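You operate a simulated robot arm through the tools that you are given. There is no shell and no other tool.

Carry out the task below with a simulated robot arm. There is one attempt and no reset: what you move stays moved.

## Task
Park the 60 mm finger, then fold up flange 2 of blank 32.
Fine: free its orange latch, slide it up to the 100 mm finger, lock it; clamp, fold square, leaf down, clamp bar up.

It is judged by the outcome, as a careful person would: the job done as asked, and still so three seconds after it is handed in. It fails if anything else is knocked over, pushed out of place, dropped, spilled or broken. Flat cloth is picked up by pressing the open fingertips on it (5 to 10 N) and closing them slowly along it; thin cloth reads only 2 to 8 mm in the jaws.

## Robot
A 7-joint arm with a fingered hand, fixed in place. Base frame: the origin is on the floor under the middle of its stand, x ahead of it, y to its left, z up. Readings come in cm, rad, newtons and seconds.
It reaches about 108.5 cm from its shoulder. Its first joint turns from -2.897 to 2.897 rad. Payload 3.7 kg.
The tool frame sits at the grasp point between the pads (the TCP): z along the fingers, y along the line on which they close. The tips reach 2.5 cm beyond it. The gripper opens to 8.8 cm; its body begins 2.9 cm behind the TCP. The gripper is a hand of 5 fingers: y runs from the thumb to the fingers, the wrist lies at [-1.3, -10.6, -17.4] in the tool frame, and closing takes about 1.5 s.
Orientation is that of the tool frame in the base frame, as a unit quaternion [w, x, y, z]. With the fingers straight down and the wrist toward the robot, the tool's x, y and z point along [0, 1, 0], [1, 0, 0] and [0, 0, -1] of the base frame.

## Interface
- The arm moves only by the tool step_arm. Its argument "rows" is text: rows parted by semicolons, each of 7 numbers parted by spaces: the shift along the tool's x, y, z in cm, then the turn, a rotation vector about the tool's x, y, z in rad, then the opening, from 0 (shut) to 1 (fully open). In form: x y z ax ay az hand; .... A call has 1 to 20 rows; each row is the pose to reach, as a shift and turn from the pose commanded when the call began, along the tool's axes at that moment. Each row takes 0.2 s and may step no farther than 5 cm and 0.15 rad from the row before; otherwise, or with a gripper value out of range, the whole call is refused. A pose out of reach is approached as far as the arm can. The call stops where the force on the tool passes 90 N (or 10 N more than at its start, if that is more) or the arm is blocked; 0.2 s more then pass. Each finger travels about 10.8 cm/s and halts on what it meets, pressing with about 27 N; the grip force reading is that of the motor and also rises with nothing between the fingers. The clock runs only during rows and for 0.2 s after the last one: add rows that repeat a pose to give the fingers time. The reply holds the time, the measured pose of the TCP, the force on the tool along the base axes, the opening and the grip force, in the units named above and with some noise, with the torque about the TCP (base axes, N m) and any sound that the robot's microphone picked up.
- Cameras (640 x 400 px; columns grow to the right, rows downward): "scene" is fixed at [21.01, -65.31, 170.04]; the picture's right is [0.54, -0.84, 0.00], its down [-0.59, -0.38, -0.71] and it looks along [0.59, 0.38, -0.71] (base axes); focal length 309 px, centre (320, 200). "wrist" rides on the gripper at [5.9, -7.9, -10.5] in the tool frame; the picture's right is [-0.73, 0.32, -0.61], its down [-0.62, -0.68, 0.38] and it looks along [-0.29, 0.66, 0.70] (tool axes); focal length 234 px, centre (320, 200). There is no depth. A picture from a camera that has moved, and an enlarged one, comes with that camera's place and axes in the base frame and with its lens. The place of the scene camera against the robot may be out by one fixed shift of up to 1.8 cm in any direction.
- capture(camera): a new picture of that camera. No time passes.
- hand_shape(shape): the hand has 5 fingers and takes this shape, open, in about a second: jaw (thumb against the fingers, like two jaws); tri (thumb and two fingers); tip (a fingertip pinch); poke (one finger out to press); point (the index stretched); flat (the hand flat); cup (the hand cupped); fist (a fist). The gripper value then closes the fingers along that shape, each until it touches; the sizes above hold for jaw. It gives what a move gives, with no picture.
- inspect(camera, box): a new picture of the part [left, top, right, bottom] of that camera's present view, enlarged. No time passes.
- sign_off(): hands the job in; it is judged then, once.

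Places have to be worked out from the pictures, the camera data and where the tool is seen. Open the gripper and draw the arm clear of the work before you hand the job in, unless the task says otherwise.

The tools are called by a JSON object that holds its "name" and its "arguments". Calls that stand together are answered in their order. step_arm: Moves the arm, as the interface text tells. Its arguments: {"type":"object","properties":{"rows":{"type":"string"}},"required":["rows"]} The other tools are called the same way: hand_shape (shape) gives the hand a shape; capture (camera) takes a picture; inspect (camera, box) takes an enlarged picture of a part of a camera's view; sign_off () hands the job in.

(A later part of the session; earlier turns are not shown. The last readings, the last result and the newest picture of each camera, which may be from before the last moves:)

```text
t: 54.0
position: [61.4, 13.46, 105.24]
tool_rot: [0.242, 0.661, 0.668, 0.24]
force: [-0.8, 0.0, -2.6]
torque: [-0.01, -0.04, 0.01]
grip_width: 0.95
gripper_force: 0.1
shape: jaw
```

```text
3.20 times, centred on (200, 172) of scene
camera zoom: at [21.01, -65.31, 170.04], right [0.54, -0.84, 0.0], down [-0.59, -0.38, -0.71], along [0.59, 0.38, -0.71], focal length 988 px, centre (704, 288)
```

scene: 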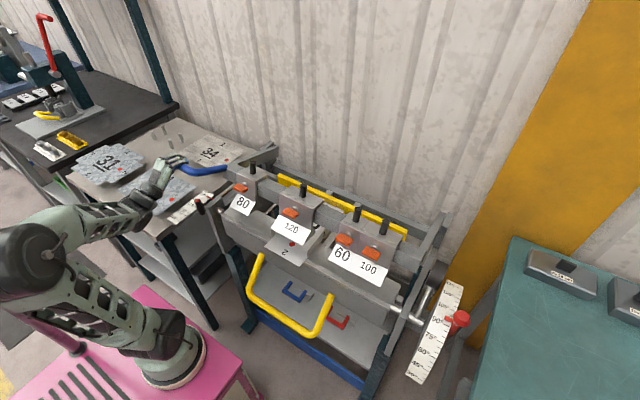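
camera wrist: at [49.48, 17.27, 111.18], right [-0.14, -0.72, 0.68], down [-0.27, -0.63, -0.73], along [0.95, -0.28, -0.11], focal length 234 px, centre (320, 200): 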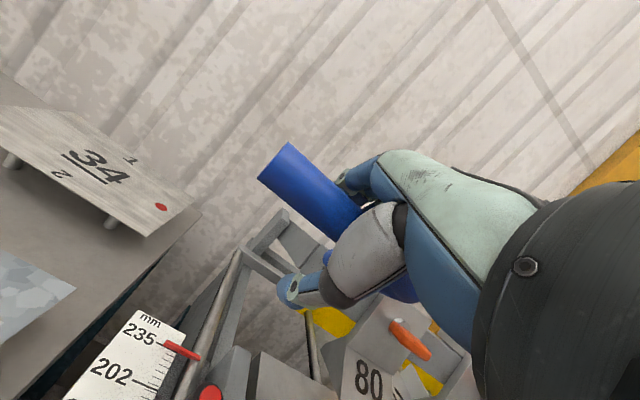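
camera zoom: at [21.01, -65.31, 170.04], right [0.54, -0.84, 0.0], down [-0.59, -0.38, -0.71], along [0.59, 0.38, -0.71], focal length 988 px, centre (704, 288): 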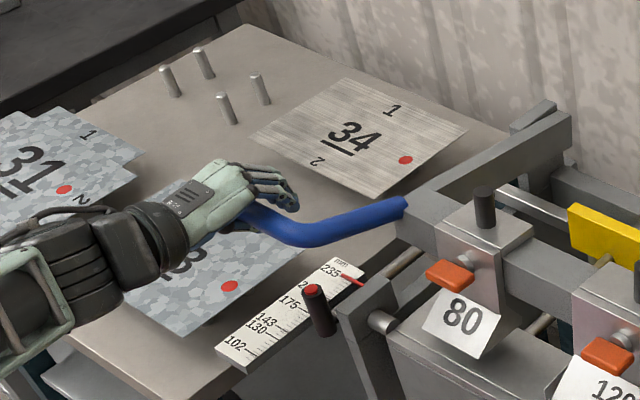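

The nose is now about 3 cm above the blank and well between the flanges. I continue slowly to contact.

{"name": "step_arm", "arguments": {"rows": "0 -0.6 0.4 0 0 0 0.1; 0 -1.2 0.8 0 0 0 0.1; 0 -1.8 1.2 0 0 0 0.1; 0 -2.4 1.65 0 0 0 0.1; 0 -2.4 1.65 0 0 0 0.1"}}

{"name": "inspect", "arguments": {"camera": "scene", "box": [250, 170, 350, 270]}}

{"name": "inspect", "arguments": {"camera": "scene", "box": [100, 110, 300, 235]}}

```text
t: 55.2
position: [60.58, 13.47, 102.64]
tool_rot: [0.243, 0.661, 0.667, 0.241]
force: [0.2, -0.8, -4.3]
torque: [0.01, -0.08, 0.04]
grip_width: 0.95
gripper_force: 0.1
shape: jaw
```

```text
4.00 times, centred on (300, 220) of scene
camera zoom: at [21.01, -65.31, 170.04], right [0.54, -0.84, 0.0], down [-0.59, -0.38, -0.71], along [0.59, 0.38, -0.71], focal length 1235 px, centre (400, 120)
```

zoom: 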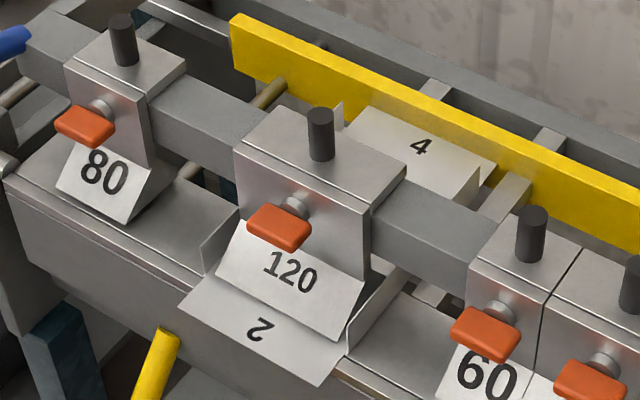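

```text
3.20 times, centred on (200, 172) of scene
camera zoom: at [21.01, -65.31, 170.04], right [0.54, -0.84, 0.0], down [-0.59, -0.38, -0.71], along [0.59, 0.38, -0.71], focal length 988 px, centre (704, 288)
```

zoom: 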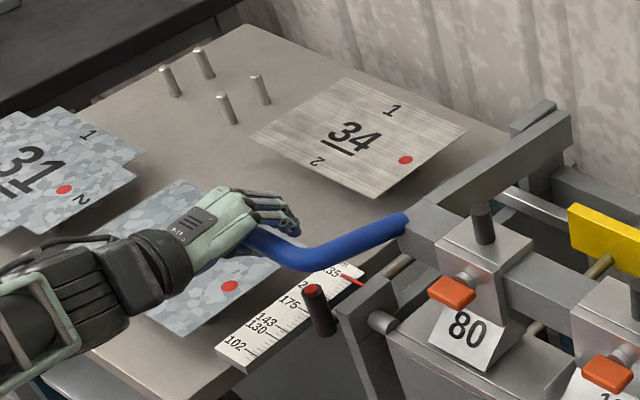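

The nose is nearly on the blank. I take the last bit slowly, watching for the clamping force.

{"name": "step_arm", "arguments": {"rows": "0 -0.4 0.28 0 0 0 0.1; 0 -0.8 0.57 0 0 0 0.1; 0 -1.2 0.86 0 0 0 0.1; 0 -1.2 0.86 0 0 0 0.1"}}

{"name": "inspect", "arguments": {"camera": "scene", "box": [250, 170, 350, 270]}}

```text
t: 56.2
position: [60.26, 13.53, 101.31]
tool_rot: [0.243, 0.661, 0.668, 0.241]
force: [0.0, -0.4, -0.1]
torque: [-0.01, 0.02, -0.04]
grip_width: 0.85
gripper_force: 0.1
shape: jaw
```

```text
4.00 times, centred on (300, 220) of scene
camera zoom: at [21.01, -65.31, 170.04], right [0.54, -0.84, 0.0], down [-0.59, -0.38, -0.71], along [0.59, 0.38, -0.71], focal length 1235 px, centre (400, 120)
```

zoom: 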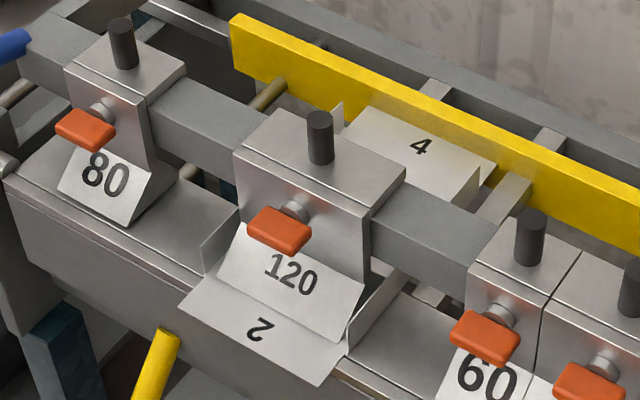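

The beam barely moved in this step and the force reads zero. I check the lever and the nose contact.

{"name": "capture", "arguments": {"camera": "wrist"}}

{"name": "inspect", "arguments": {"camera": "scene", "box": [150, 140, 270, 215]}}

{"name": "inspect", "arguments": {"camera": "scene", "box": [285, 210, 355, 260]}}

```text
taken
camera wrist: at [47.43, 19.29, 104.22], right [-0.14, -0.72, 0.68], down [-0.27, -0.63, -0.73], along [0.95, -0.28, -0.11], focal length 234 px, centre (320, 200)
```

wrist: 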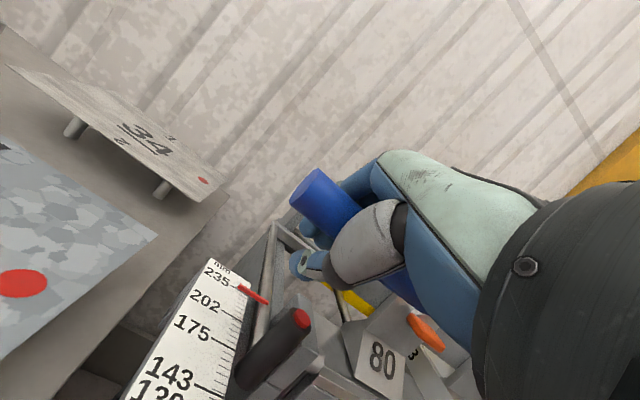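

```text
5.33 times, centred on (210, 178) of scene
camera zoom: at [21.01, -65.31, 170.04], right [0.54, -0.84, 0.0], down [-0.59, -0.38, -0.71], along [0.59, 0.38, -0.71], focal length 1647 px, centre (907, 320)
```

zoom: 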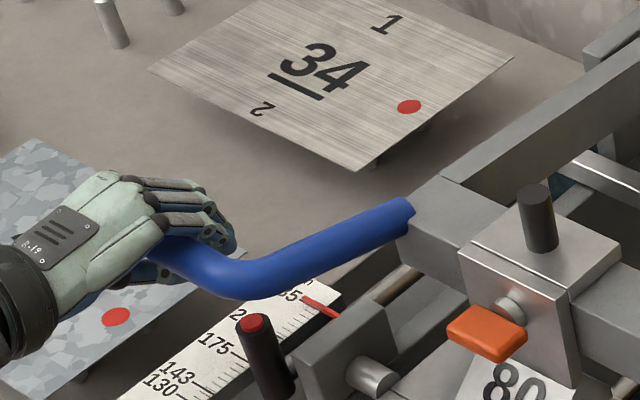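

```text
8.00 times, centred on (320, 235) of scene
camera zoom: at [21.01, -65.31, 170.04], right [0.54, -0.84, 0.0], down [-0.59, -0.38, -0.71], along [0.59, 0.38, -0.71], focal length 2470 px, centre (320, -80)
```

zoom: 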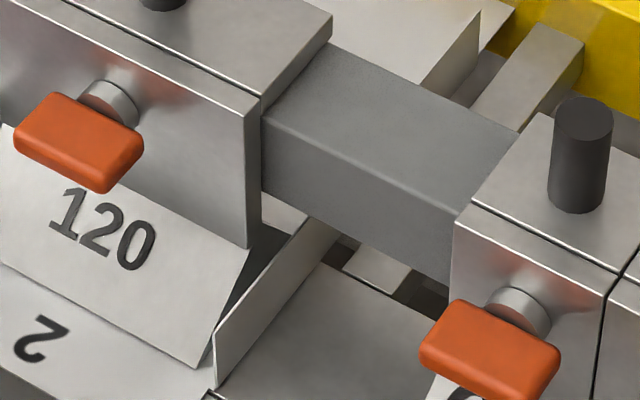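

By triangulation the nose edge is now at z≈89.8, resting on the blank. I press a little further to confirm it is firmly clamped.

{"name": "step_arm", "arguments": {"rows": "0 -0.3 0.25 0 0 0 0.1; 0 -0.6 0.5 0 0 0 0.1; 0 -0.6 0.5 0 0 0 0.1"}}

{"name": "inspect", "arguments": {"camera": "scene", "box": [150, 140, 270, 215]}}

{"name": "inspect", "arguments": {"camera": "scene", "box": [250, 170, 350, 270]}}

```text
t: 57.0
position: [60.08, 13.45, 100.55]
tool_rot: [0.243, 0.661, 0.667, 0.242]
force: [4.6, 0.3, 14.2]
torque: [-0.35, 0.2, 0.14]
grip_width: 0.93
gripper_force: 0.0
shape: jaw
```

```text
5.33 times, centred on (210, 178) of scene
camera zoom: at [21.01, -65.31, 170.04], right [0.54, -0.84, 0.0], down [-0.59, -0.38, -0.71], along [0.59, 0.38, -0.71], focal length 1647 px, centre (907, 320)
```

zoom: 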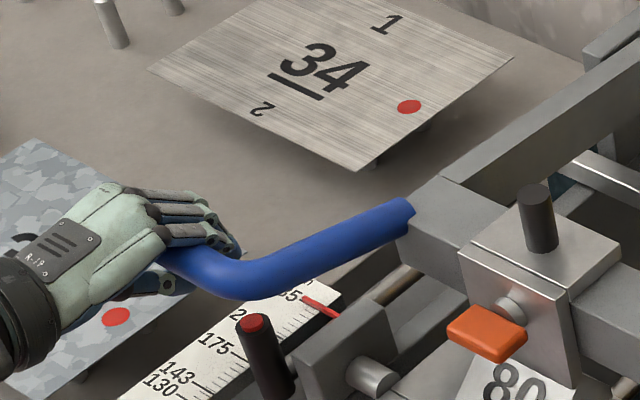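

```text
4.00 times, centred on (300, 220) of scene
camera zoom: at [21.01, -65.31, 170.04], right [0.54, -0.84, 0.0], down [-0.59, -0.38, -0.71], along [0.59, 0.38, -0.71], focal length 1235 px, centre (400, 120)
```

zoom: 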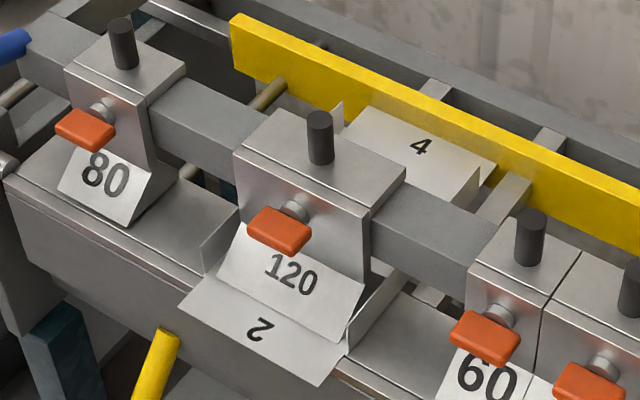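

The lever now pushes back (14 N) with no more travel. I press slightly more to seat the clamp firmly.

{"name": "step_arm", "arguments": {"rows": "0 -0.15 0.2 0 0 0 0.1; 0 -0.3 0.4 0 0 0 0.1; 0 -0.3 0.4 0 0 0 0.1"}}

{"name": "inspect", "arguments": {"camera": "scene", "box": [150, 140, 270, 215]}}

```text
t: 57.8
position: [60.09, 13.49, 100.16]
tool_rot: [0.243, 0.66, 0.668, 0.243]
force: [10.1, -0.1, 43.1]
torque: [-0.91, 0.5, 0.21]
grip_width: 0.99
gripper_force: 0.0
shape: jaw
```

```text
5.33 times, centred on (210, 178) of scene
camera zoom: at [21.01, -65.31, 170.04], right [0.54, -0.84, 0.0], down [-0.59, -0.38, -0.71], along [0.59, 0.38, -0.71], focal length 1647 px, centre (907, 320)
```

zoom: 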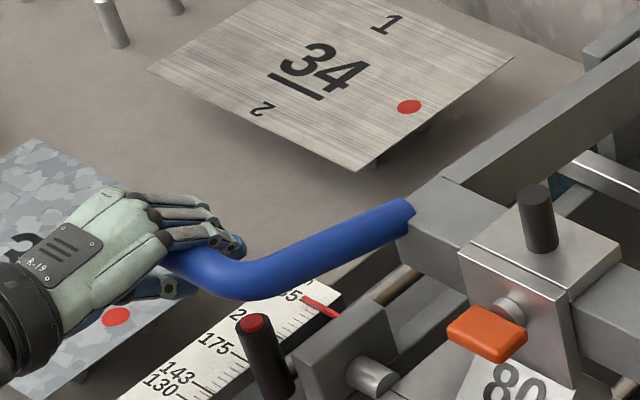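

The clamp is firmly seated at 43 N. I relax the pressure, open the hand and check that the clamp stays down.

{"name": "step_arm", "arguments": {"rows": "0 0.3 -0.4 0 0 0 0.1; 0 0.6 -0.8 0 0 0 0.3; 0 0.6 -0.8 0 0 0 0.6; 0 0.6 -0.8 0 0 0 0.9; 0 0.6 -0.8 0 0 0 0.9; 0 0.6 -0.8 0 0 0 0.9; 0 0.6 -0.8 0 0 0 0.9; 0 0.6 -3 0 0 0 0.9; 0 0.6 -6 0 0 0 0.9; 0 0.6 -9 0 0 0 0.9; 0 0.6 -9 0 0 0 0.9"}}

{"name": "capture", "arguments": {"camera": "scene"}}

{"name": "inspect", "arguments": {"camera": "scene", "box": [250, 170, 350, 270]}}

```text
t: 60.2
position: [54.74, 13.34, 107.25]
tool_rot: [0.243, 0.661, 0.667, 0.241]
force: [0.3, 1.3, -1.0]
torque: [-0.01, -0.01, 0.01]
grip_width: 7.89
gripper_force: 0.0
shape: jaw
```

```text
taken
```

scene: 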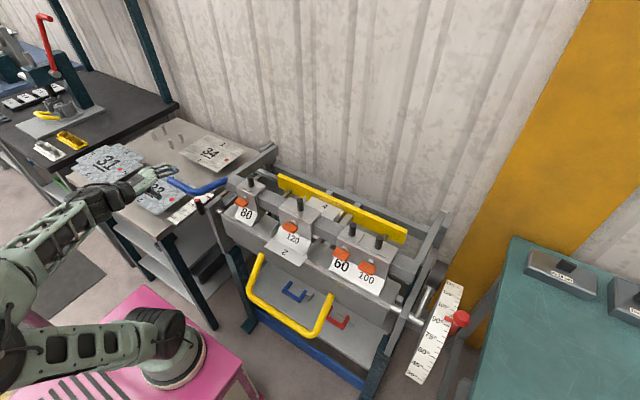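

```text
4.00 times, centred on (300, 220) of scene
camera zoom: at [21.01, -65.31, 170.04], right [0.54, -0.84, 0.0], down [-0.59, -0.38, -0.71], along [0.59, 0.38, -0.71], focal length 1235 px, centre (400, 120)
```

zoom: 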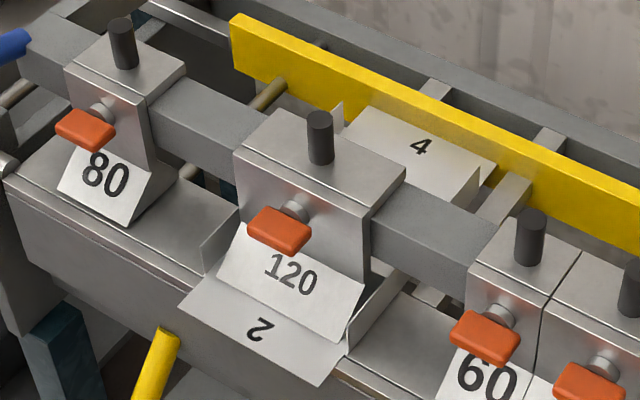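

The clamp holds by itself. Next is the folding leaf, so I inspect the yellow handle and the angle scale with its red stop.

{"name": "inspect", "arguments": {"camera": "scene", "box": [395, 260, 485, 390]}}

{"name": "inspect", "arguments": {"camera": "scene", "box": [430, 290, 480, 340]}}

{"name": "inspect", "arguments": {"camera": "scene", "box": [230, 230, 360, 350]}}

```text
3.08 times, centred on (440, 325) of scene
camera zoom: at [21.01, -65.31, 170.04], right [0.54, -0.84, 0.0], down [-0.59, -0.38, -0.71], along [0.59, 0.38, -0.71], focal length 950 px, centre (-49, -185)
```

zoom: 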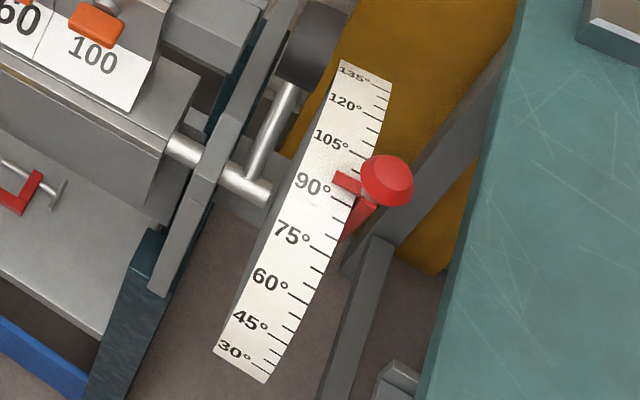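

```text
8.00 times, centred on (455, 315) of scene
camera zoom: at [21.01, -65.31, 170.04], right [0.54, -0.84, 0.0], down [-0.59, -0.38, -0.71], along [0.59, 0.38, -0.71], focal length 2470 px, centre (-760, -720)
```

zoom: 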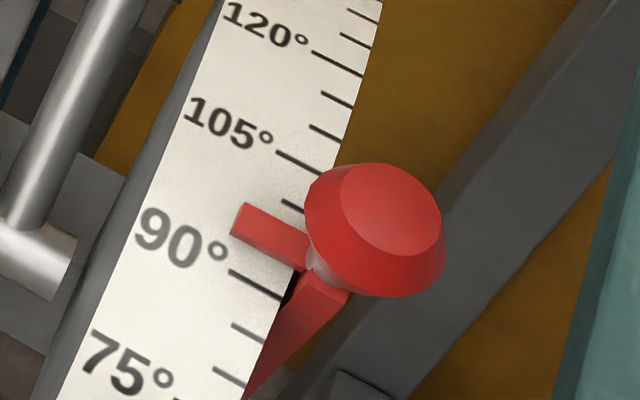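

```text
3.33 times, centred on (295, 290) of scene
camera zoom: at [21.01, -65.31, 170.04], right [0.54, -0.84, 0.0], down [-0.59, -0.38, -0.71], along [0.59, 0.38, -0.71], focal length 1029 px, centre (403, -100)
```

zoom: 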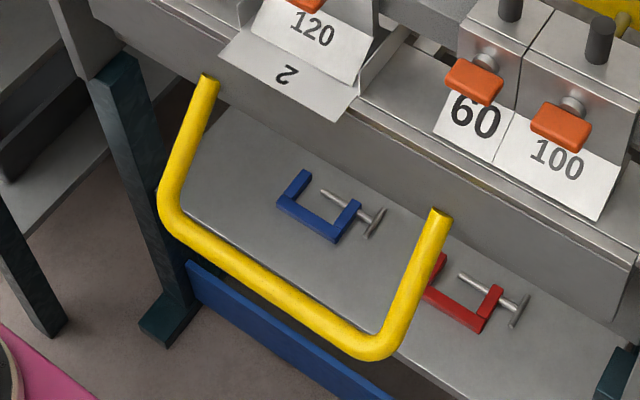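

The red stop sits near 95°, a slight over-bend setting. The yellow bar runs along y at about (53.8, −15 to −41, 70), hinged near (65, 90). I move the hand away from the lever and over to above the handle, pointing it down.

{"name": "step_arm", "arguments": {"rows": "0 -3.3 -2.8 0.05 0 0 0.9; 0 -6.65 -5.61 0.1 0 0 0.9; -4.5 -7.3 -5.1 0.16 0 0 0.9; -9 -8 -4.7 0.22 0 0 0.9; -13.5 -8.7 -4.2 0.28 0 0 0.9; -18 -9.4 -3.8 0.34 0 0 0.9; -22.5 -10 -3.3 0.4 0 0 0.9; -27 -10.7 -2.8 0.46 0 0 0.9; -31.5 -11.4 -2.3 0.52 0 0 0.9; -36 -12.1 -1.9 0.58 0 0 0.9; -41.3 -12.85 -1.36 0.6 0 0 0.9; -41.3 -12.85 -1.36 0.6 0 0 0.9"}}

{"name": "capture", "arguments": {"camera": "wrist"}}

{"name": "capture", "arguments": {"camera": "scene"}}

```text
refused: row 11 steps farther than a row can; nothing moved
```

```text
taken
camera wrist: at [41.9, 19.19, 110.14], right [-0.14, -0.72, 0.68], down [-0.27, -0.63, -0.73], along [0.95, -0.28, -0.11], focal length 234 px, centre (320, 200)
```

wrist: 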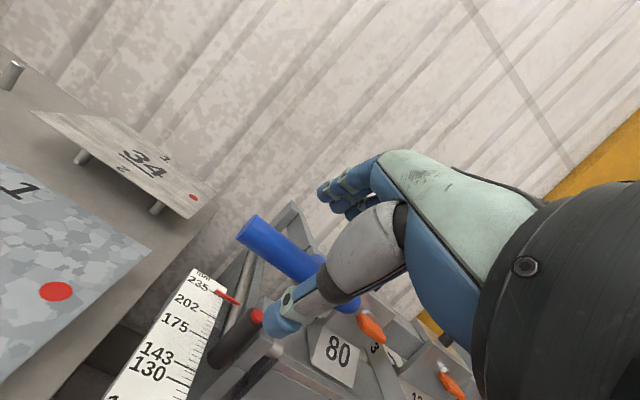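

```text
taken
```

scene: 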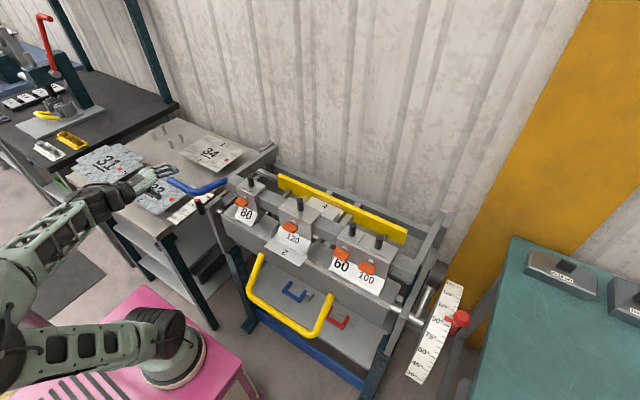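

The last step was over the row limit, so nothing moved. I resend the same move with an extra row.

{"name": "step_arm", "arguments": {"rows": "0 -3.3 -2.8 0.05 0 0 0.9; 0 -6.65 -5.61 0.1 0 0 0.9; -4.5 -7.3 -5.1 0.16 0 0 0.9; -9 -8 -4.7 0.22 0 0 0.9; -13.5 -8.7 -4.2 0.28 0 0 0.9; -18 -9.4 -3.8 0.34 0 0 0.9; -22.5 -10 -3.3 0.4 0 0 0.9; -27 -10.7 -2.8 0.46 0 0 0.9; -31.5 -11.4 -2.3 0.52 0 0 0.9; -36 -12.1 -1.9 0.58 0 0 0.9; -39 -12.5 -1.6 0.6 0 0 0.9; -41.3 -12.85 -1.36 0.6 0 0 0.9; -41.3 -12.85 -1.36 0.6 0 0 0.9"}}

{"name": "capture", "arguments": {"camera": "wrist"}}

{"name": "capture", "arguments": {"camera": "scene"}}

```text
t: 63.0
position: [44.39, -28.29, 100.33]
tool_rot: [0.036, 0.703, 0.71, 0.033]
force: [0.3, -0.9, -0.9]
torque: [-0.01, 0.01, 0.0]
grip_width: 7.91
gripper_force: 0.0
shape: jaw
```

```text
taken
camera wrist: at [35.52, -22.39, 109.87], right [0.27, -0.72, 0.64], down [-0.64, -0.63, -0.44], along [0.72, -0.29, -0.63], focal length 234 px, centre (320, 200)
```

wrist: 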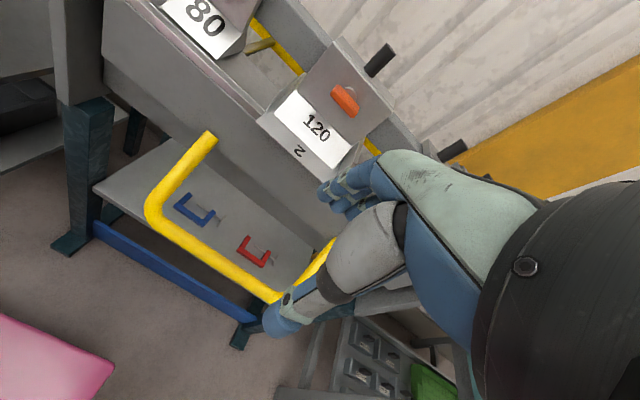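

```text
taken
```

scene: 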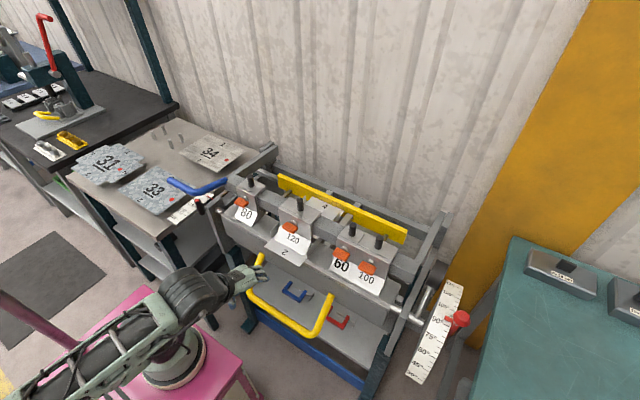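

The handle triangulates to (53.3, −16 to −41, ~71). I lower the hand in front of it first, staying clear of the blank's flange.

{"name": "step_arm", "arguments": {"rows": "0 -0.4 4 0 0 0 0.7; 0 -0.8 8 0 0 0 0.6; 0 -1.2 12 0 0 0 0.6; 0 -1.6 16 0 0 0 0.6; 0 -1.8 18.5 0 0 0 0.6; 0 -1.8 18.5 0 0 0 0.6"}}

{"name": "capture", "arguments": {"camera": "wrist"}}

{"name": "inspect", "arguments": {"camera": "scene", "box": [210, 220, 370, 350]}}

```text
t: 64.4
position: [45.57, -32.63, 84.5]
tool_rot: [0.036, 0.702, 0.71, 0.033]
force: [-0.8, -0.4, 0.5]
torque: [-0.01, 0.01, 0.02]
grip_width: 5.3
gripper_force: 0.0
shape: jaw
out of reach, approached as far as the arm can: row 3, 4, 5, 6
```

```text
taken
camera wrist: at [36.64, -26.79, 94.14], right [0.27, -0.72, 0.64], down [-0.64, -0.63, -0.45], along [0.72, -0.29, -0.63], focal length 234 px, centre (320, 200)
```

wrist: 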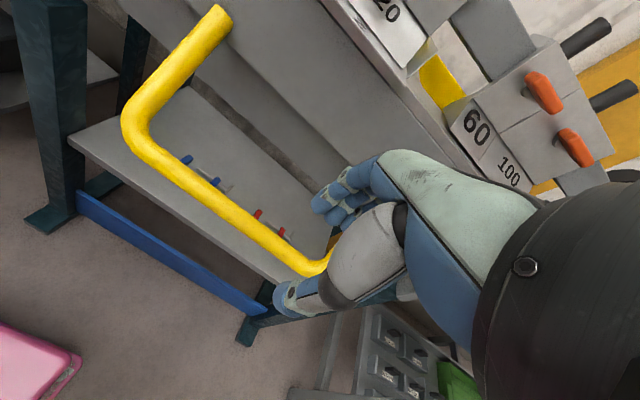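

```text
3.08 times, centred on (290, 285) of scene
camera zoom: at [21.01, -65.31, 170.04], right [0.54, -0.84, 0.0], down [-0.59, -0.38, -0.71], along [0.59, 0.38, -0.71], focal length 950 px, centre (412, -62)
```

zoom: 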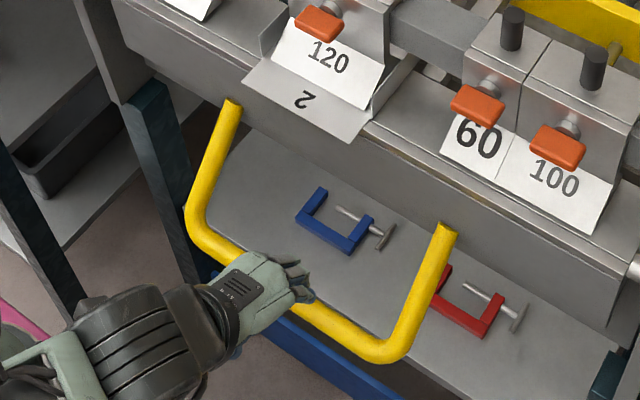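

The straight-down pose runs out of range close to the body. I test here, in free space in front of the handle, whether tilting the tool back a little or moving outward reaches lower.

{"name": "step_arm", "arguments": {"rows": "0 0.5 -1 0.12 0 0 0.6; 0 1 -1 0.24 0 0 0.6; 0 1.5 0 0.36 0 0 0.6; 0 1.5 2 0.4 0 0 0.6; 0 1.5 4 0.4 0 0 0.6; 0 1.5 4 0.4 0 0 0.6"}}

{"name": "capture", "arguments": {"camera": "scene"}}

```text
t: 65.8
position: [47.39, -32.36, 81.06]
tool_rot: [-0.104, 0.696, 0.702, -0.108]
force: [0.1, -0.3, 0.5]
torque: [-0.01, -0.02, 0.03]
grip_width: 5.32
gripper_force: 0.0
shape: jaw
```

```text
taken
```

scene: 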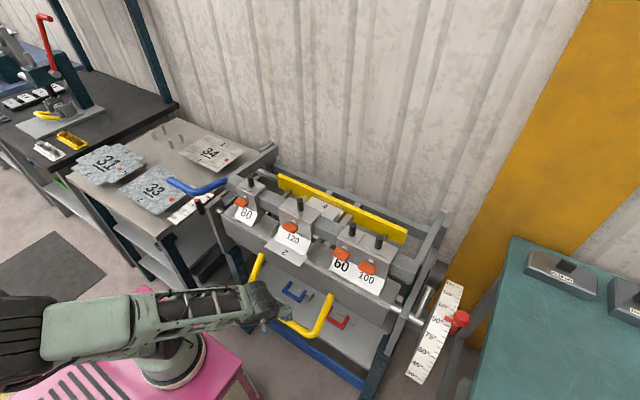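

With a slight back-tilt this region is reachable. I move over the bar to a pre-grasp position just above it.

{"name": "step_arm", "arguments": {"rows": "-0.5 2.5 0 0 0 0 0.6; -1 5 0 0 0 0 0.6; -1.5 7 0.5 0 0 0 0.6; -2 8.57 1.92 0 0 0 0.6; -2 8.57 1.92 0 0 0 0.6"}}

{"name": "capture", "arguments": {"camera": "wrist"}}

{"name": "inspect", "arguments": {"camera": "scene", "box": [210, 220, 370, 350]}}

```text
t: 67.0
position: [55.16, -34.5, 76.55]
tool_rot: [-0.104, 0.696, 0.702, -0.108]
force: [0.2, -0.6, -0.1]
torque: [-0.02, 0.04, 0.01]
grip_width: 5.32
gripper_force: 0.0
shape: jaw
```

```text
taken
camera wrist: at [50.75, -28.6, 88.79], right [0.49, -0.72, 0.49], down [-0.76, -0.63, -0.16], along [0.42, -0.29, -0.86], focal length 234 px, centre (320, 200)
```

wrist: 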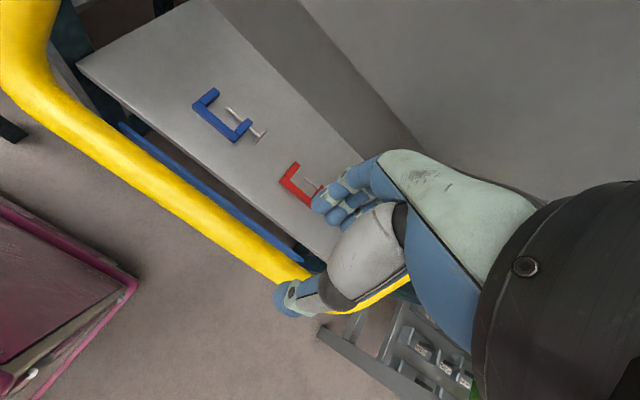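

```text
3.08 times, centred on (290, 285) of scene
camera zoom: at [21.01, -65.31, 170.04], right [0.54, -0.84, 0.0], down [-0.59, -0.38, -0.71], along [0.59, 0.38, -0.71], focal length 950 px, centre (412, -62)
```

zoom: 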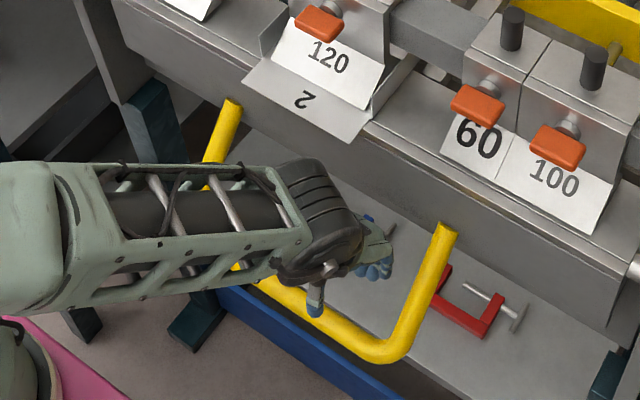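

The bar lies directly along the hand's approach line at (53.5, ~70.7). I descend over it.

{"name": "step_arm", "arguments": {"rows": "0 0 2 0 0 0 0.65; 0 0 4 0 0 0 0.65; 0 0 5.5 0 0 0 0.65; 0 0 6.8 0 0 0 0.65; 0 0 6.8 0 0 0 0.65"}}

{"name": "capture", "arguments": {"camera": "wrist"}}

{"name": "inspect", "arguments": {"camera": "scene", "box": [210, 220, 370, 350]}}

```text
t: 68.2
position: [53.11, -34.27, 69.85]
tool_rot: [-0.105, 0.697, 0.701, -0.109]
force: [0.4, 0.5, 0.7]
torque: [0.01, -0.02, 0.03]
grip_width: 5.66
gripper_force: 0.0
shape: jaw
```

```text
taken
camera wrist: at [48.67, -28.45, 82.23], right [0.5, -0.72, 0.49], down [-0.76, -0.63, -0.16], along [0.42, -0.29, -0.86], focal length 234 px, centre (320, 200)
```

wrist: 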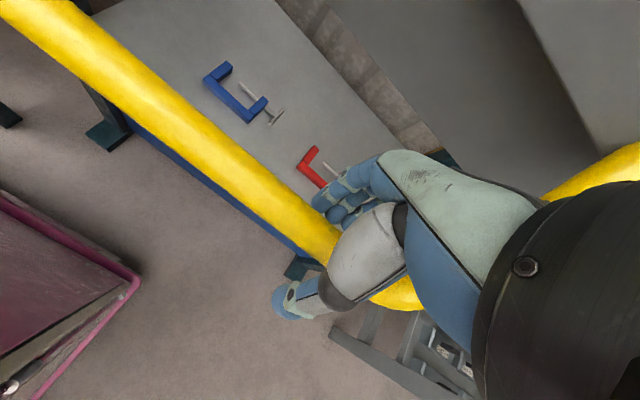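

```text
3.08 times, centred on (290, 285) of scene
camera zoom: at [21.01, -65.31, 170.04], right [0.54, -0.84, 0.0], down [-0.59, -0.38, -0.71], along [0.59, 0.38, -0.71], focal length 950 px, centre (412, -62)
```

zoom: 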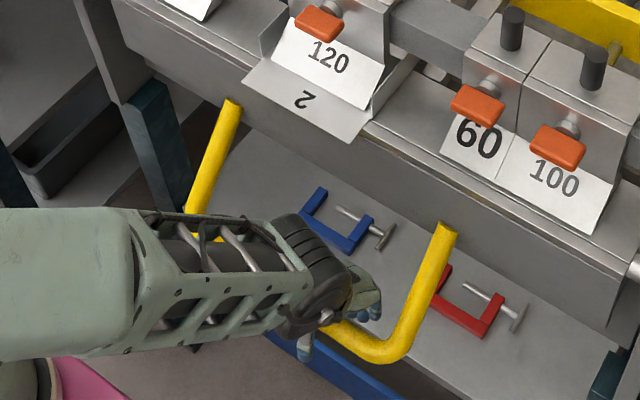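

The bar is inside the hand. I close firmly around it.

{"name": "step_arm", "arguments": {"rows": "0 0 0 0 0 0 0.45; 0 0 0 0 0 0 0.3; 0 0 0 0 0 0 0.15; 0 0 0 0 0 0 0; 0 0 0 0 0 0 0; 0 0 0 0 0 0 0; 0 0 0 0 0 0 0"}}

{"name": "capture", "arguments": {"camera": "wrist"}}

```text
t: 69.8
position: [53.02, -34.29, 69.87]
tool_rot: [-0.105, 0.697, 0.701, -0.108]
force: [-11.9, -0.6, -19.1]
torque: [0.02, -0.01, 0.12]
grip_width: 1.1
gripper_force: 26.9
shape: jaw
```

```text
taken
camera wrist: at [48.63, -28.47, 82.21], right [0.5, -0.72, 0.49], down [-0.76, -0.63, -0.16], along [0.42, -0.29, -0.86], focal length 234 px, centre (320, 200)
```

wrist: 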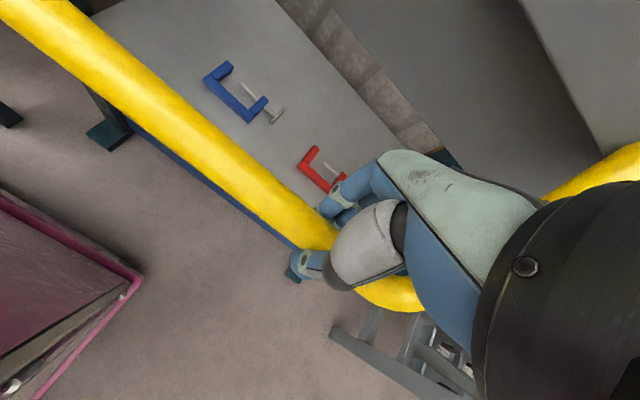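

The grip is firm. I start lifting the leaf along its arc, first about 10°, watching forces.

{"name": "step_arm", "arguments": {"rows": "0 -0.93 -0.27 0 0 0 0; 0 -1.87 -0.58 0 0 0 0; 0 -2.8 -0.93 0 0 0 0; 0 -3.71 -1.3 0 0 0 0; 0 -3.71 -1.3 0 0 0 0"}}

{"name": "capture", "arguments": {"camera": "scene"}}

```text
t: 71.0
position: [49.82, -34.43, 72.2]
tool_rot: [-0.106, 0.696, 0.702, -0.109]
force: [-28.3, 5.0, -39.4]
torque: [0.25, 0.45, 0.1]
grip_width: 1.01
gripper_force: 27.3
shape: jaw
```

```text
taken
```

scene: 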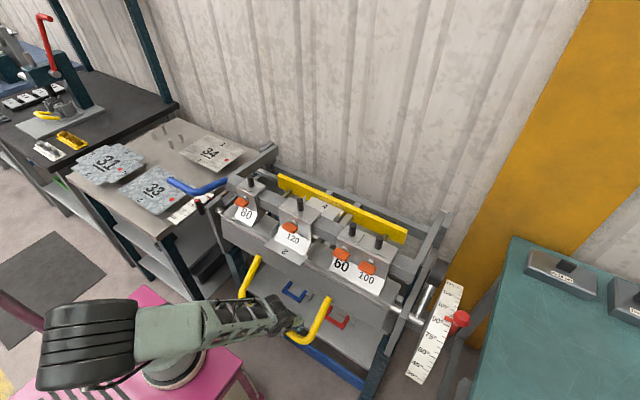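

The leaf moves, with about 25 N extra pulling radially outward, so the true arc is slightly wider than mine. I relax outward a little and go on another ~10°.

{"name": "step_arm", "arguments": {"rows": "0 -0.97 -0.15 0 0 0 0; 0 -1.93 -0.45 0 0 0 0; 0 -2.83 -0.87 0 0 0 0; 0 -3.72 -1.35 0 0 0 0; 0 -3.72 -1.35 0 0 0 0"}}

{"name": "inspect", "arguments": {"camera": "scene", "box": [210, 180, 450, 350]}}

```text
t: 72.2
position: [46.79, -34.4, 74.7]
tool_rot: [-0.104, 0.697, 0.701, -0.109]
force: [-10.1, 7.0, -11.2]
torque: [0.14, 0.25, 0.19]
grip_width: 1.19
gripper_force: 26.3
shape: jaw
```

```text
2.35 times, centred on (330, 265) of scene
camera zoom: at [21.01, -65.31, 170.04], right [0.54, -0.84, 0.0], down [-0.59, -0.38, -0.71], along [0.59, 0.38, -0.71], focal length 726 px, centre (296, 47)
```

zoom: 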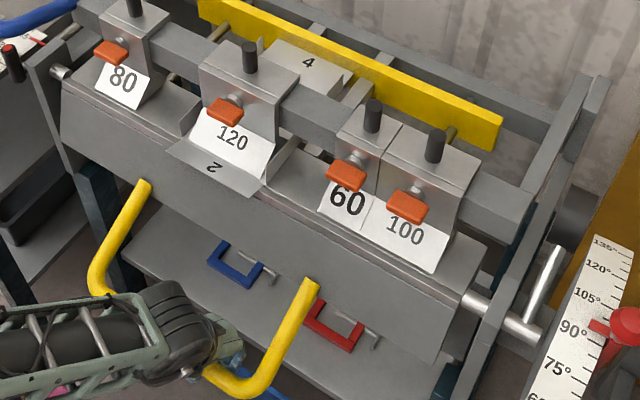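

The leaf is up about 20° and the forces have dropped. I continue another 10°.

{"name": "step_arm", "arguments": {"rows": "0 -0.88 -0.48 0 0 0 0; 0 -1.74 -1.02 0 0 0 0; 0 -2.55 -1.6 0 0 0 0; 0 -3.32 -2.23 0 0 0 0; 0 -3.32 -2.23 0 0 0 0"}}

{"name": "inspect", "arguments": {"camera": "scene", "box": [210, 180, 450, 350]}}

```text
t: 73.4
position: [44.18, -34.42, 77.79]
tool_rot: [-0.104, 0.696, 0.702, -0.109]
force: [-1.7, 2.1, -4.2]
torque: [0.0, 0.1, 0.13]
grip_width: 1.22
gripper_force: 26.8
shape: jaw
```

```text
2.35 times, centred on (330, 265) of scene
camera zoom: at [21.01, -65.31, 170.04], right [0.54, -0.84, 0.0], down [-0.59, -0.38, -0.71], along [0.59, 0.38, -0.71], focal length 726 px, centre (296, 47)
```

zoom: 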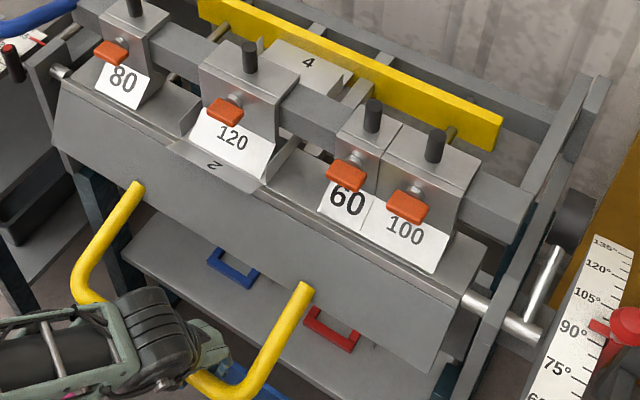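

It folds smoothly with tiny forces. I continue 15°.

{"name": "step_arm", "arguments": {"rows": "0 -0.75 -0.65 0 0 0 0; 0 -1.48 -1.34 0 0 0 0; 0 -2.18 -2.06 0 0 0 0; 0 -2.84 -2.81 0 0 0 0; 0 -3.47 -3.59 0 0 0 0; 0 -4.07 -4.39 0 0 0 0; 0 -4.07 -4.39 0 0 0 0"}}

{"name": "inspect", "arguments": {"camera": "scene", "box": [210, 180, 450, 350]}}

```text
t: 75.0
position: [41.61, -34.24, 83.13]
tool_rot: [-0.104, 0.696, 0.702, -0.109]
force: [-6.4, -1.3, -3.2]
torque: [0.02, 0.09, 0.07]
grip_width: 1.19
gripper_force: 26.7
shape: jaw
```

```text
2.35 times, centred on (330, 265) of scene
camera zoom: at [21.01, -65.31, 170.04], right [0.54, -0.84, 0.0], down [-0.59, -0.38, -0.71], along [0.59, 0.38, -0.71], focal length 726 px, centre (296, 47)
```

zoom: 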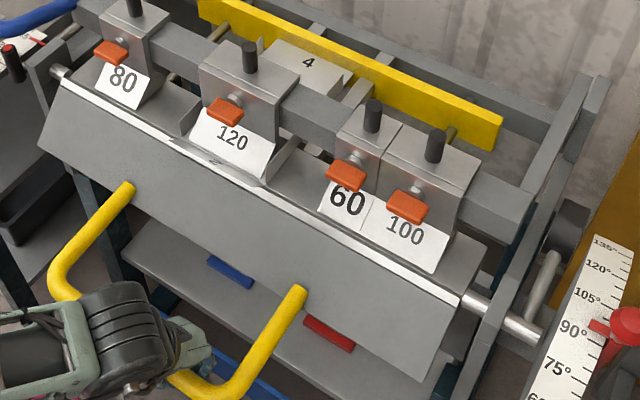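

About 45° done, forces still low. I continue another 20°.

{"name": "step_arm", "arguments": {"rows": "0 -0.57 -0.83 0 0 0 0; 0 -1.1 -1.69 0 0 0 0; 0 -1.59 -2.57 0 0 0 0; 0 -2.04 -3.46 0 0 0 0; 0 -2.45 -4.38 0 0 0 0; 0 -2.82 -5.31 0 0 0 0; 0 -3.15 -6.26 0 0 0 0; 0 -3.44 -7.21 0 0 0 0; 0 -3.44 -7.21 0 0 0 0"}}

{"name": "inspect", "arguments": {"camera": "scene", "box": [210, 180, 450, 350]}}

```text
t: 77.0
position: [40.52, -34.43, 91.13]
tool_rot: [-0.104, 0.696, 0.702, -0.108]
force: [-0.5, -2.2, -1.0]
torque: [0.02, 0.06, 0.05]
grip_width: 1.08
gripper_force: 27.1
shape: jaw
```

```text
2.35 times, centred on (330, 265) of scene
camera zoom: at [21.01, -65.31, 170.04], right [0.54, -0.84, 0.0], down [-0.59, -0.38, -0.71], along [0.59, 0.38, -0.71], focal length 726 px, centre (296, 47)
```

zoom: 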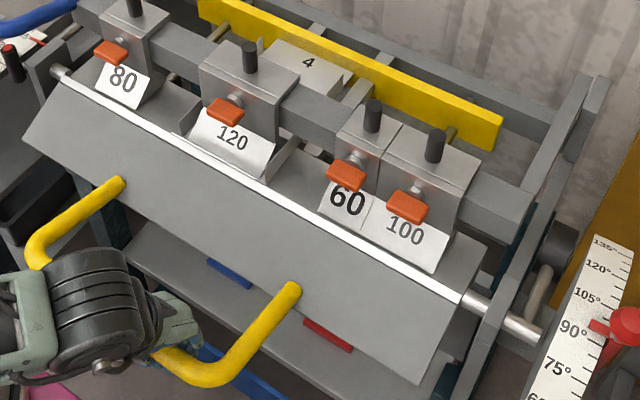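

About 65° now. I continue to about 80–85° and then check closely.

{"name": "step_arm", "arguments": {"rows": "0 -0.24 -0.98 0 0 0 0; 0 -0.45 -1.96 0 0 0 0; 0 -0.61 -2.95 0 0 0 0; 0 -0.73 -3.94 0 0 0 0; 0 -0.8 -4.94 0 0 0 0; 0 -0.83 -5.94 0 0 0 0; 0 -0.82 -6.95 0 0 0 0; 0 -0.82 -6.95 0 0 0 0"}}

{"name": "inspect", "arguments": {"camera": "scene", "box": [210, 180, 450, 350]}}

{"name": "inspect", "arguments": {"camera": "scene", "box": [270, 215, 350, 275]}}

```text
t: 78.8
position: [41.83, -34.38, 97.96]
tool_rot: [-0.104, 0.696, 0.702, -0.108]
force: [10.2, -3.3, -5.4]
torque: [0.02, 0.14, 0.06]
grip_width: 0.96
gripper_force: 27.4
shape: jaw
```

```text
2.35 times, centred on (330, 265) of scene
camera zoom: at [21.01, -65.31, 170.04], right [0.54, -0.84, 0.0], down [-0.59, -0.38, -0.71], along [0.59, 0.38, -0.71], focal length 726 px, centre (296, 47)
```

zoom: 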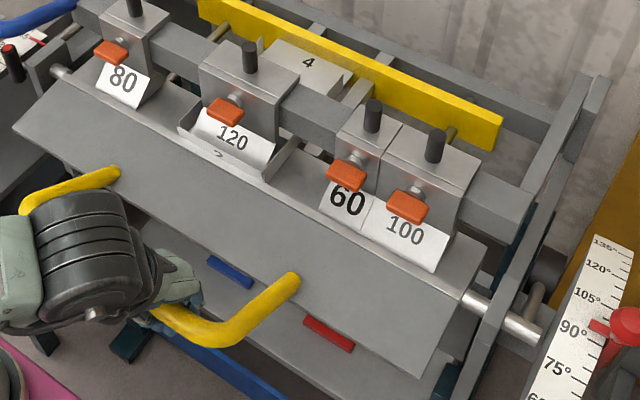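

```text
6.67 times, centred on (310, 245) of scene
camera zoom: at [21.01, -65.31, 170.04], right [0.54, -0.84, 0.0], down [-0.59, -0.38, -0.71], along [0.59, 0.38, -0.71], focal length 2058 px, centre (387, -100)
```

zoom: 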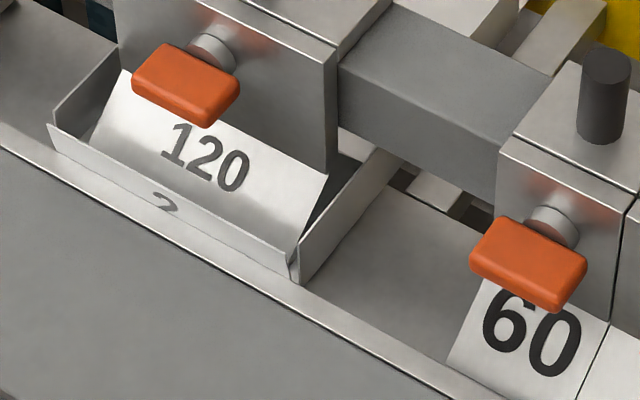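

The flange is nearly upright. I proceed in small steps toward square, watching for the stop.

{"name": "step_arm", "arguments": {"rows": "0 0.08 -0.5 0 0 0 0; 0 0.2 -1.04 0 0 0 0; 0 0.33 -1.54 0 0 0 0; 0 0.45 -2.04 0 0 0 0; 0 0.45 -2.04 0 0 0 0"}}

{"name": "inspect", "arguments": {"camera": "scene", "box": [270, 215, 350, 275]}}

{"name": "inspect", "arguments": {"camera": "scene", "box": [380, 230, 480, 350]}}

```text
t: 80.0
position: [42.84, -34.27, 99.96]
tool_rot: [-0.104, 0.696, 0.702, -0.109]
force: [-4.0, -1.8, 0.1]
torque: [0.06, 0.06, 0.08]
grip_width: 0.97
gripper_force: 27.1
shape: jaw
```

```text
6.67 times, centred on (310, 245) of scene
camera zoom: at [21.01, -65.31, 170.04], right [0.54, -0.84, 0.0], down [-0.59, -0.38, -0.71], along [0.59, 0.38, -0.71], focal length 2058 px, centre (387, -100)
```

zoom: 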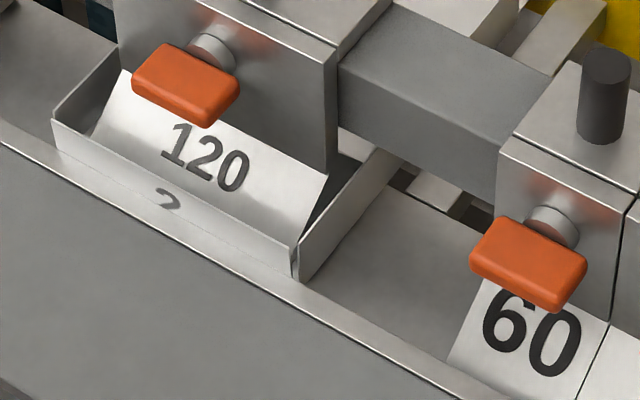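

```text
3.33 times, centred on (430, 290) of scene
camera zoom: at [21.01, -65.31, 170.04], right [0.54, -0.84, 0.0], down [-0.59, -0.38, -0.71], along [0.59, 0.38, -0.71], focal length 1029 px, centre (-47, -100)
```

zoom: 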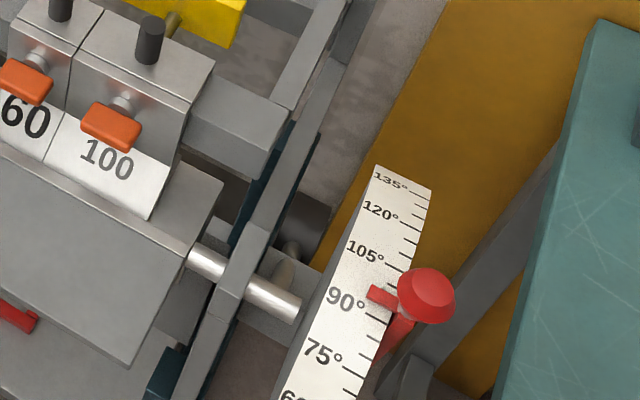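

I'm close to 90° with no stop contact yet. I continue in tiny steps until the stop is felt.

{"name": "step_arm", "arguments": {"rows": "0 0.12 -0.5 0 0 0 0; 0 0.27 -1 0 0 0 0; 0 0.27 -1 0 0 0 0"}}

{"name": "inspect", "arguments": {"camera": "scene", "box": [270, 215, 350, 275]}}

{"name": "capture", "arguments": {"camera": "scene"}}

```text
t: 80.8
position: [43.45, -34.46, 100.77]
tool_rot: [-0.104, 0.696, 0.702, -0.108]
force: [-9.3, -1.8, 2.0]
torque: [0.11, 0.02, 0.06]
grip_width: 0.99
gripper_force: 26.8
shape: jaw
```

```text
6.67 times, centred on (310, 245) of scene
camera zoom: at [21.01, -65.31, 170.04], right [0.54, -0.84, 0.0], down [-0.59, -0.38, -0.71], along [0.59, 0.38, -0.71], focal length 2058 px, centre (387, -100)
```

zoom: 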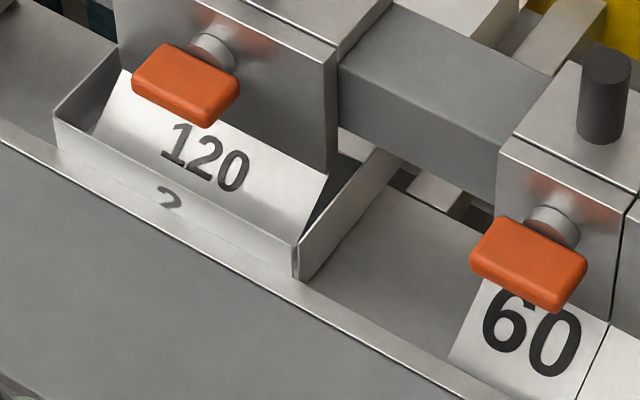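

```text
taken
```

scene: 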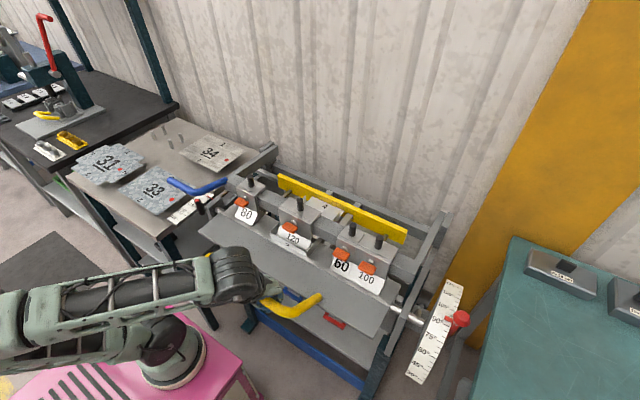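

The flange measures roughly 87–90° under load. I keep nudging until the stop is felt.

{"name": "step_arm", "arguments": {"rows": "0 0.18 -0.5 0 0 0 0; 0 0.36 -1 0 0 0 0; 0 0.36 -1 0 0 0 0"}}

{"name": "inspect", "arguments": {"camera": "scene", "box": [270, 215, 350, 275]}}

```text
t: 81.6
position: [44.11, -34.18, 101.54]
tool_rot: [-0.103, 0.697, 0.702, -0.109]
force: [-11.6, -0.8, 4.8]
torque: [0.07, 0.02, 0.04]
grip_width: 1.03
gripper_force: 27.3
shape: jaw
```

```text
6.67 times, centred on (310, 245) of scene
camera zoom: at [21.01, -65.31, 170.04], right [0.54, -0.84, 0.0], down [-0.59, -0.38, -0.71], along [0.59, 0.38, -0.71], focal length 2058 px, centre (387, -100)
```

zoom: 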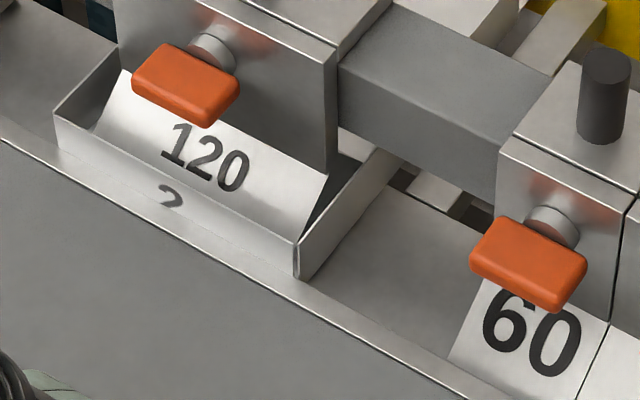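

No stop yet, at roughly 93° of leaf travel. I follow the arc a bit further outward in small steps toward the 95° stop.

{"name": "step_arm", "arguments": {"rows": "0 -0.15 -0.45 0 0 0 0; 0 -0.2 -0.83 0 0 0 0; 0 -0.2 -0.83 0 0 0 0"}}

{"name": "inspect", "arguments": {"camera": "scene", "box": [270, 215, 350, 275]}}

{"name": "inspect", "arguments": {"camera": "scene", "box": [380, 230, 480, 350]}}

```text
t: 82.4
position: [44.25, -34.21, 102.4]
tool_rot: [-0.104, 0.697, 0.701, -0.108]
force: [9.4, -2.8, -8.2]
torque: [0.18, 0.16, 0.14]
grip_width: 0.93
gripper_force: 26.9
shape: jaw
```

```text
6.67 times, centred on (310, 245) of scene
camera zoom: at [21.01, -65.31, 170.04], right [0.54, -0.84, 0.0], down [-0.59, -0.38, -0.71], along [0.59, 0.38, -0.71], focal length 2058 px, centre (387, -100)
```

zoom: 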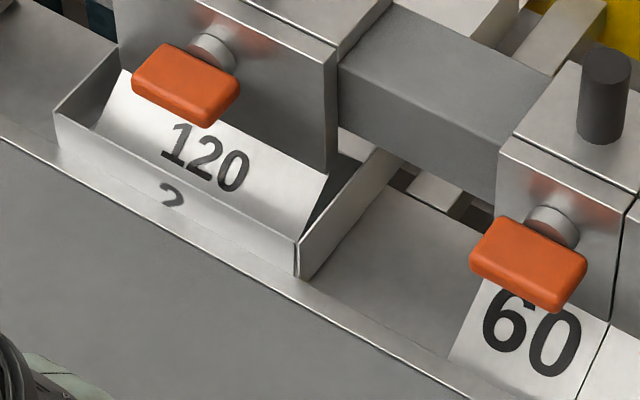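

```text
3.33 times, centred on (430, 290) of scene
camera zoom: at [21.01, -65.31, 170.04], right [0.54, -0.84, 0.0], down [-0.59, -0.38, -0.71], along [0.59, 0.38, -0.71], focal length 1029 px, centre (-47, -100)
```

zoom: 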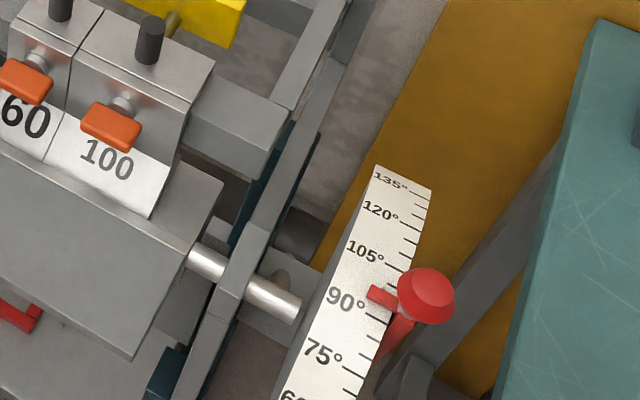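

I zoom right in on the corner where flange 2 meets flange 1 to judge the angle.

{"name": "inspect", "arguments": {"camera": "scene", "box": [298, 240, 322, 262]}}

{"name": "inspect", "arguments": {"camera": "scene", "box": [270, 220, 294, 242]}}

{"name": "capture", "arguments": {"camera": "wrist"}}

```text
16.00 times, centred on (310, 251) of scene
camera zoom: at [21.01, -65.31, 170.04], right [0.54, -0.84, 0.0], down [-0.59, -0.38, -0.71], along [0.59, 0.38, -0.71], focal length 4940 px, centre (480, -616)
```

zoom: 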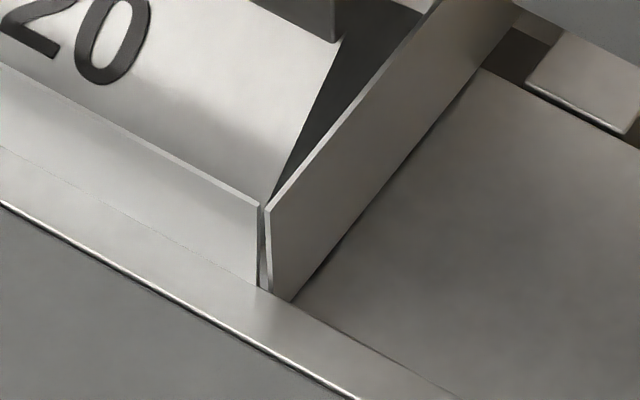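

```text
16.00 times, centred on (282, 231) of scene
camera zoom: at [21.01, -65.31, 170.04], right [0.54, -0.84, 0.0], down [-0.59, -0.38, -0.71], along [0.59, 0.38, -0.71], focal length 4940 px, centre (928, -296)
```

zoom: 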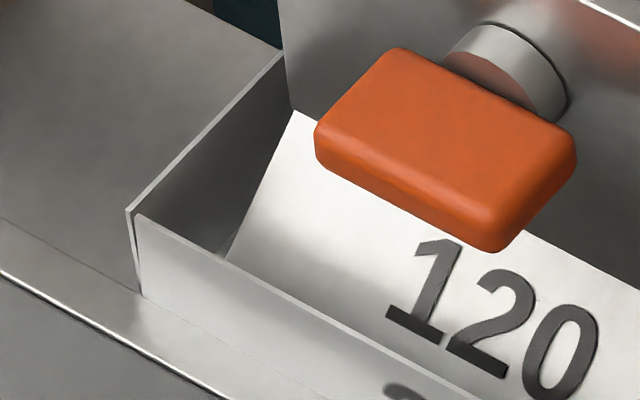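

```text
taken
camera wrist: at [39.76, -28.39, 114.78], right [0.5, -0.72, 0.49], down [-0.76, -0.63, -0.16], along [0.42, -0.29, -0.86], focal length 234 px, centre (320, 200)
```

wrist: 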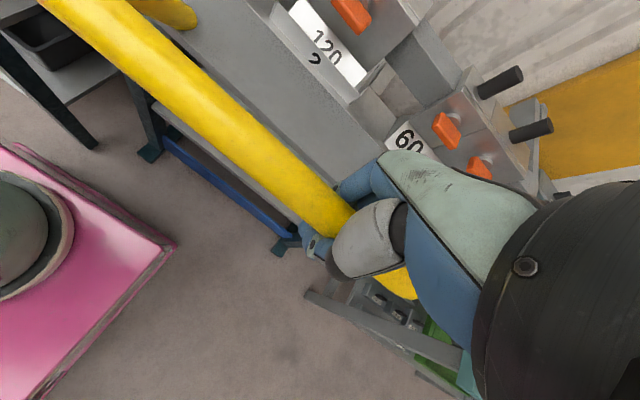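

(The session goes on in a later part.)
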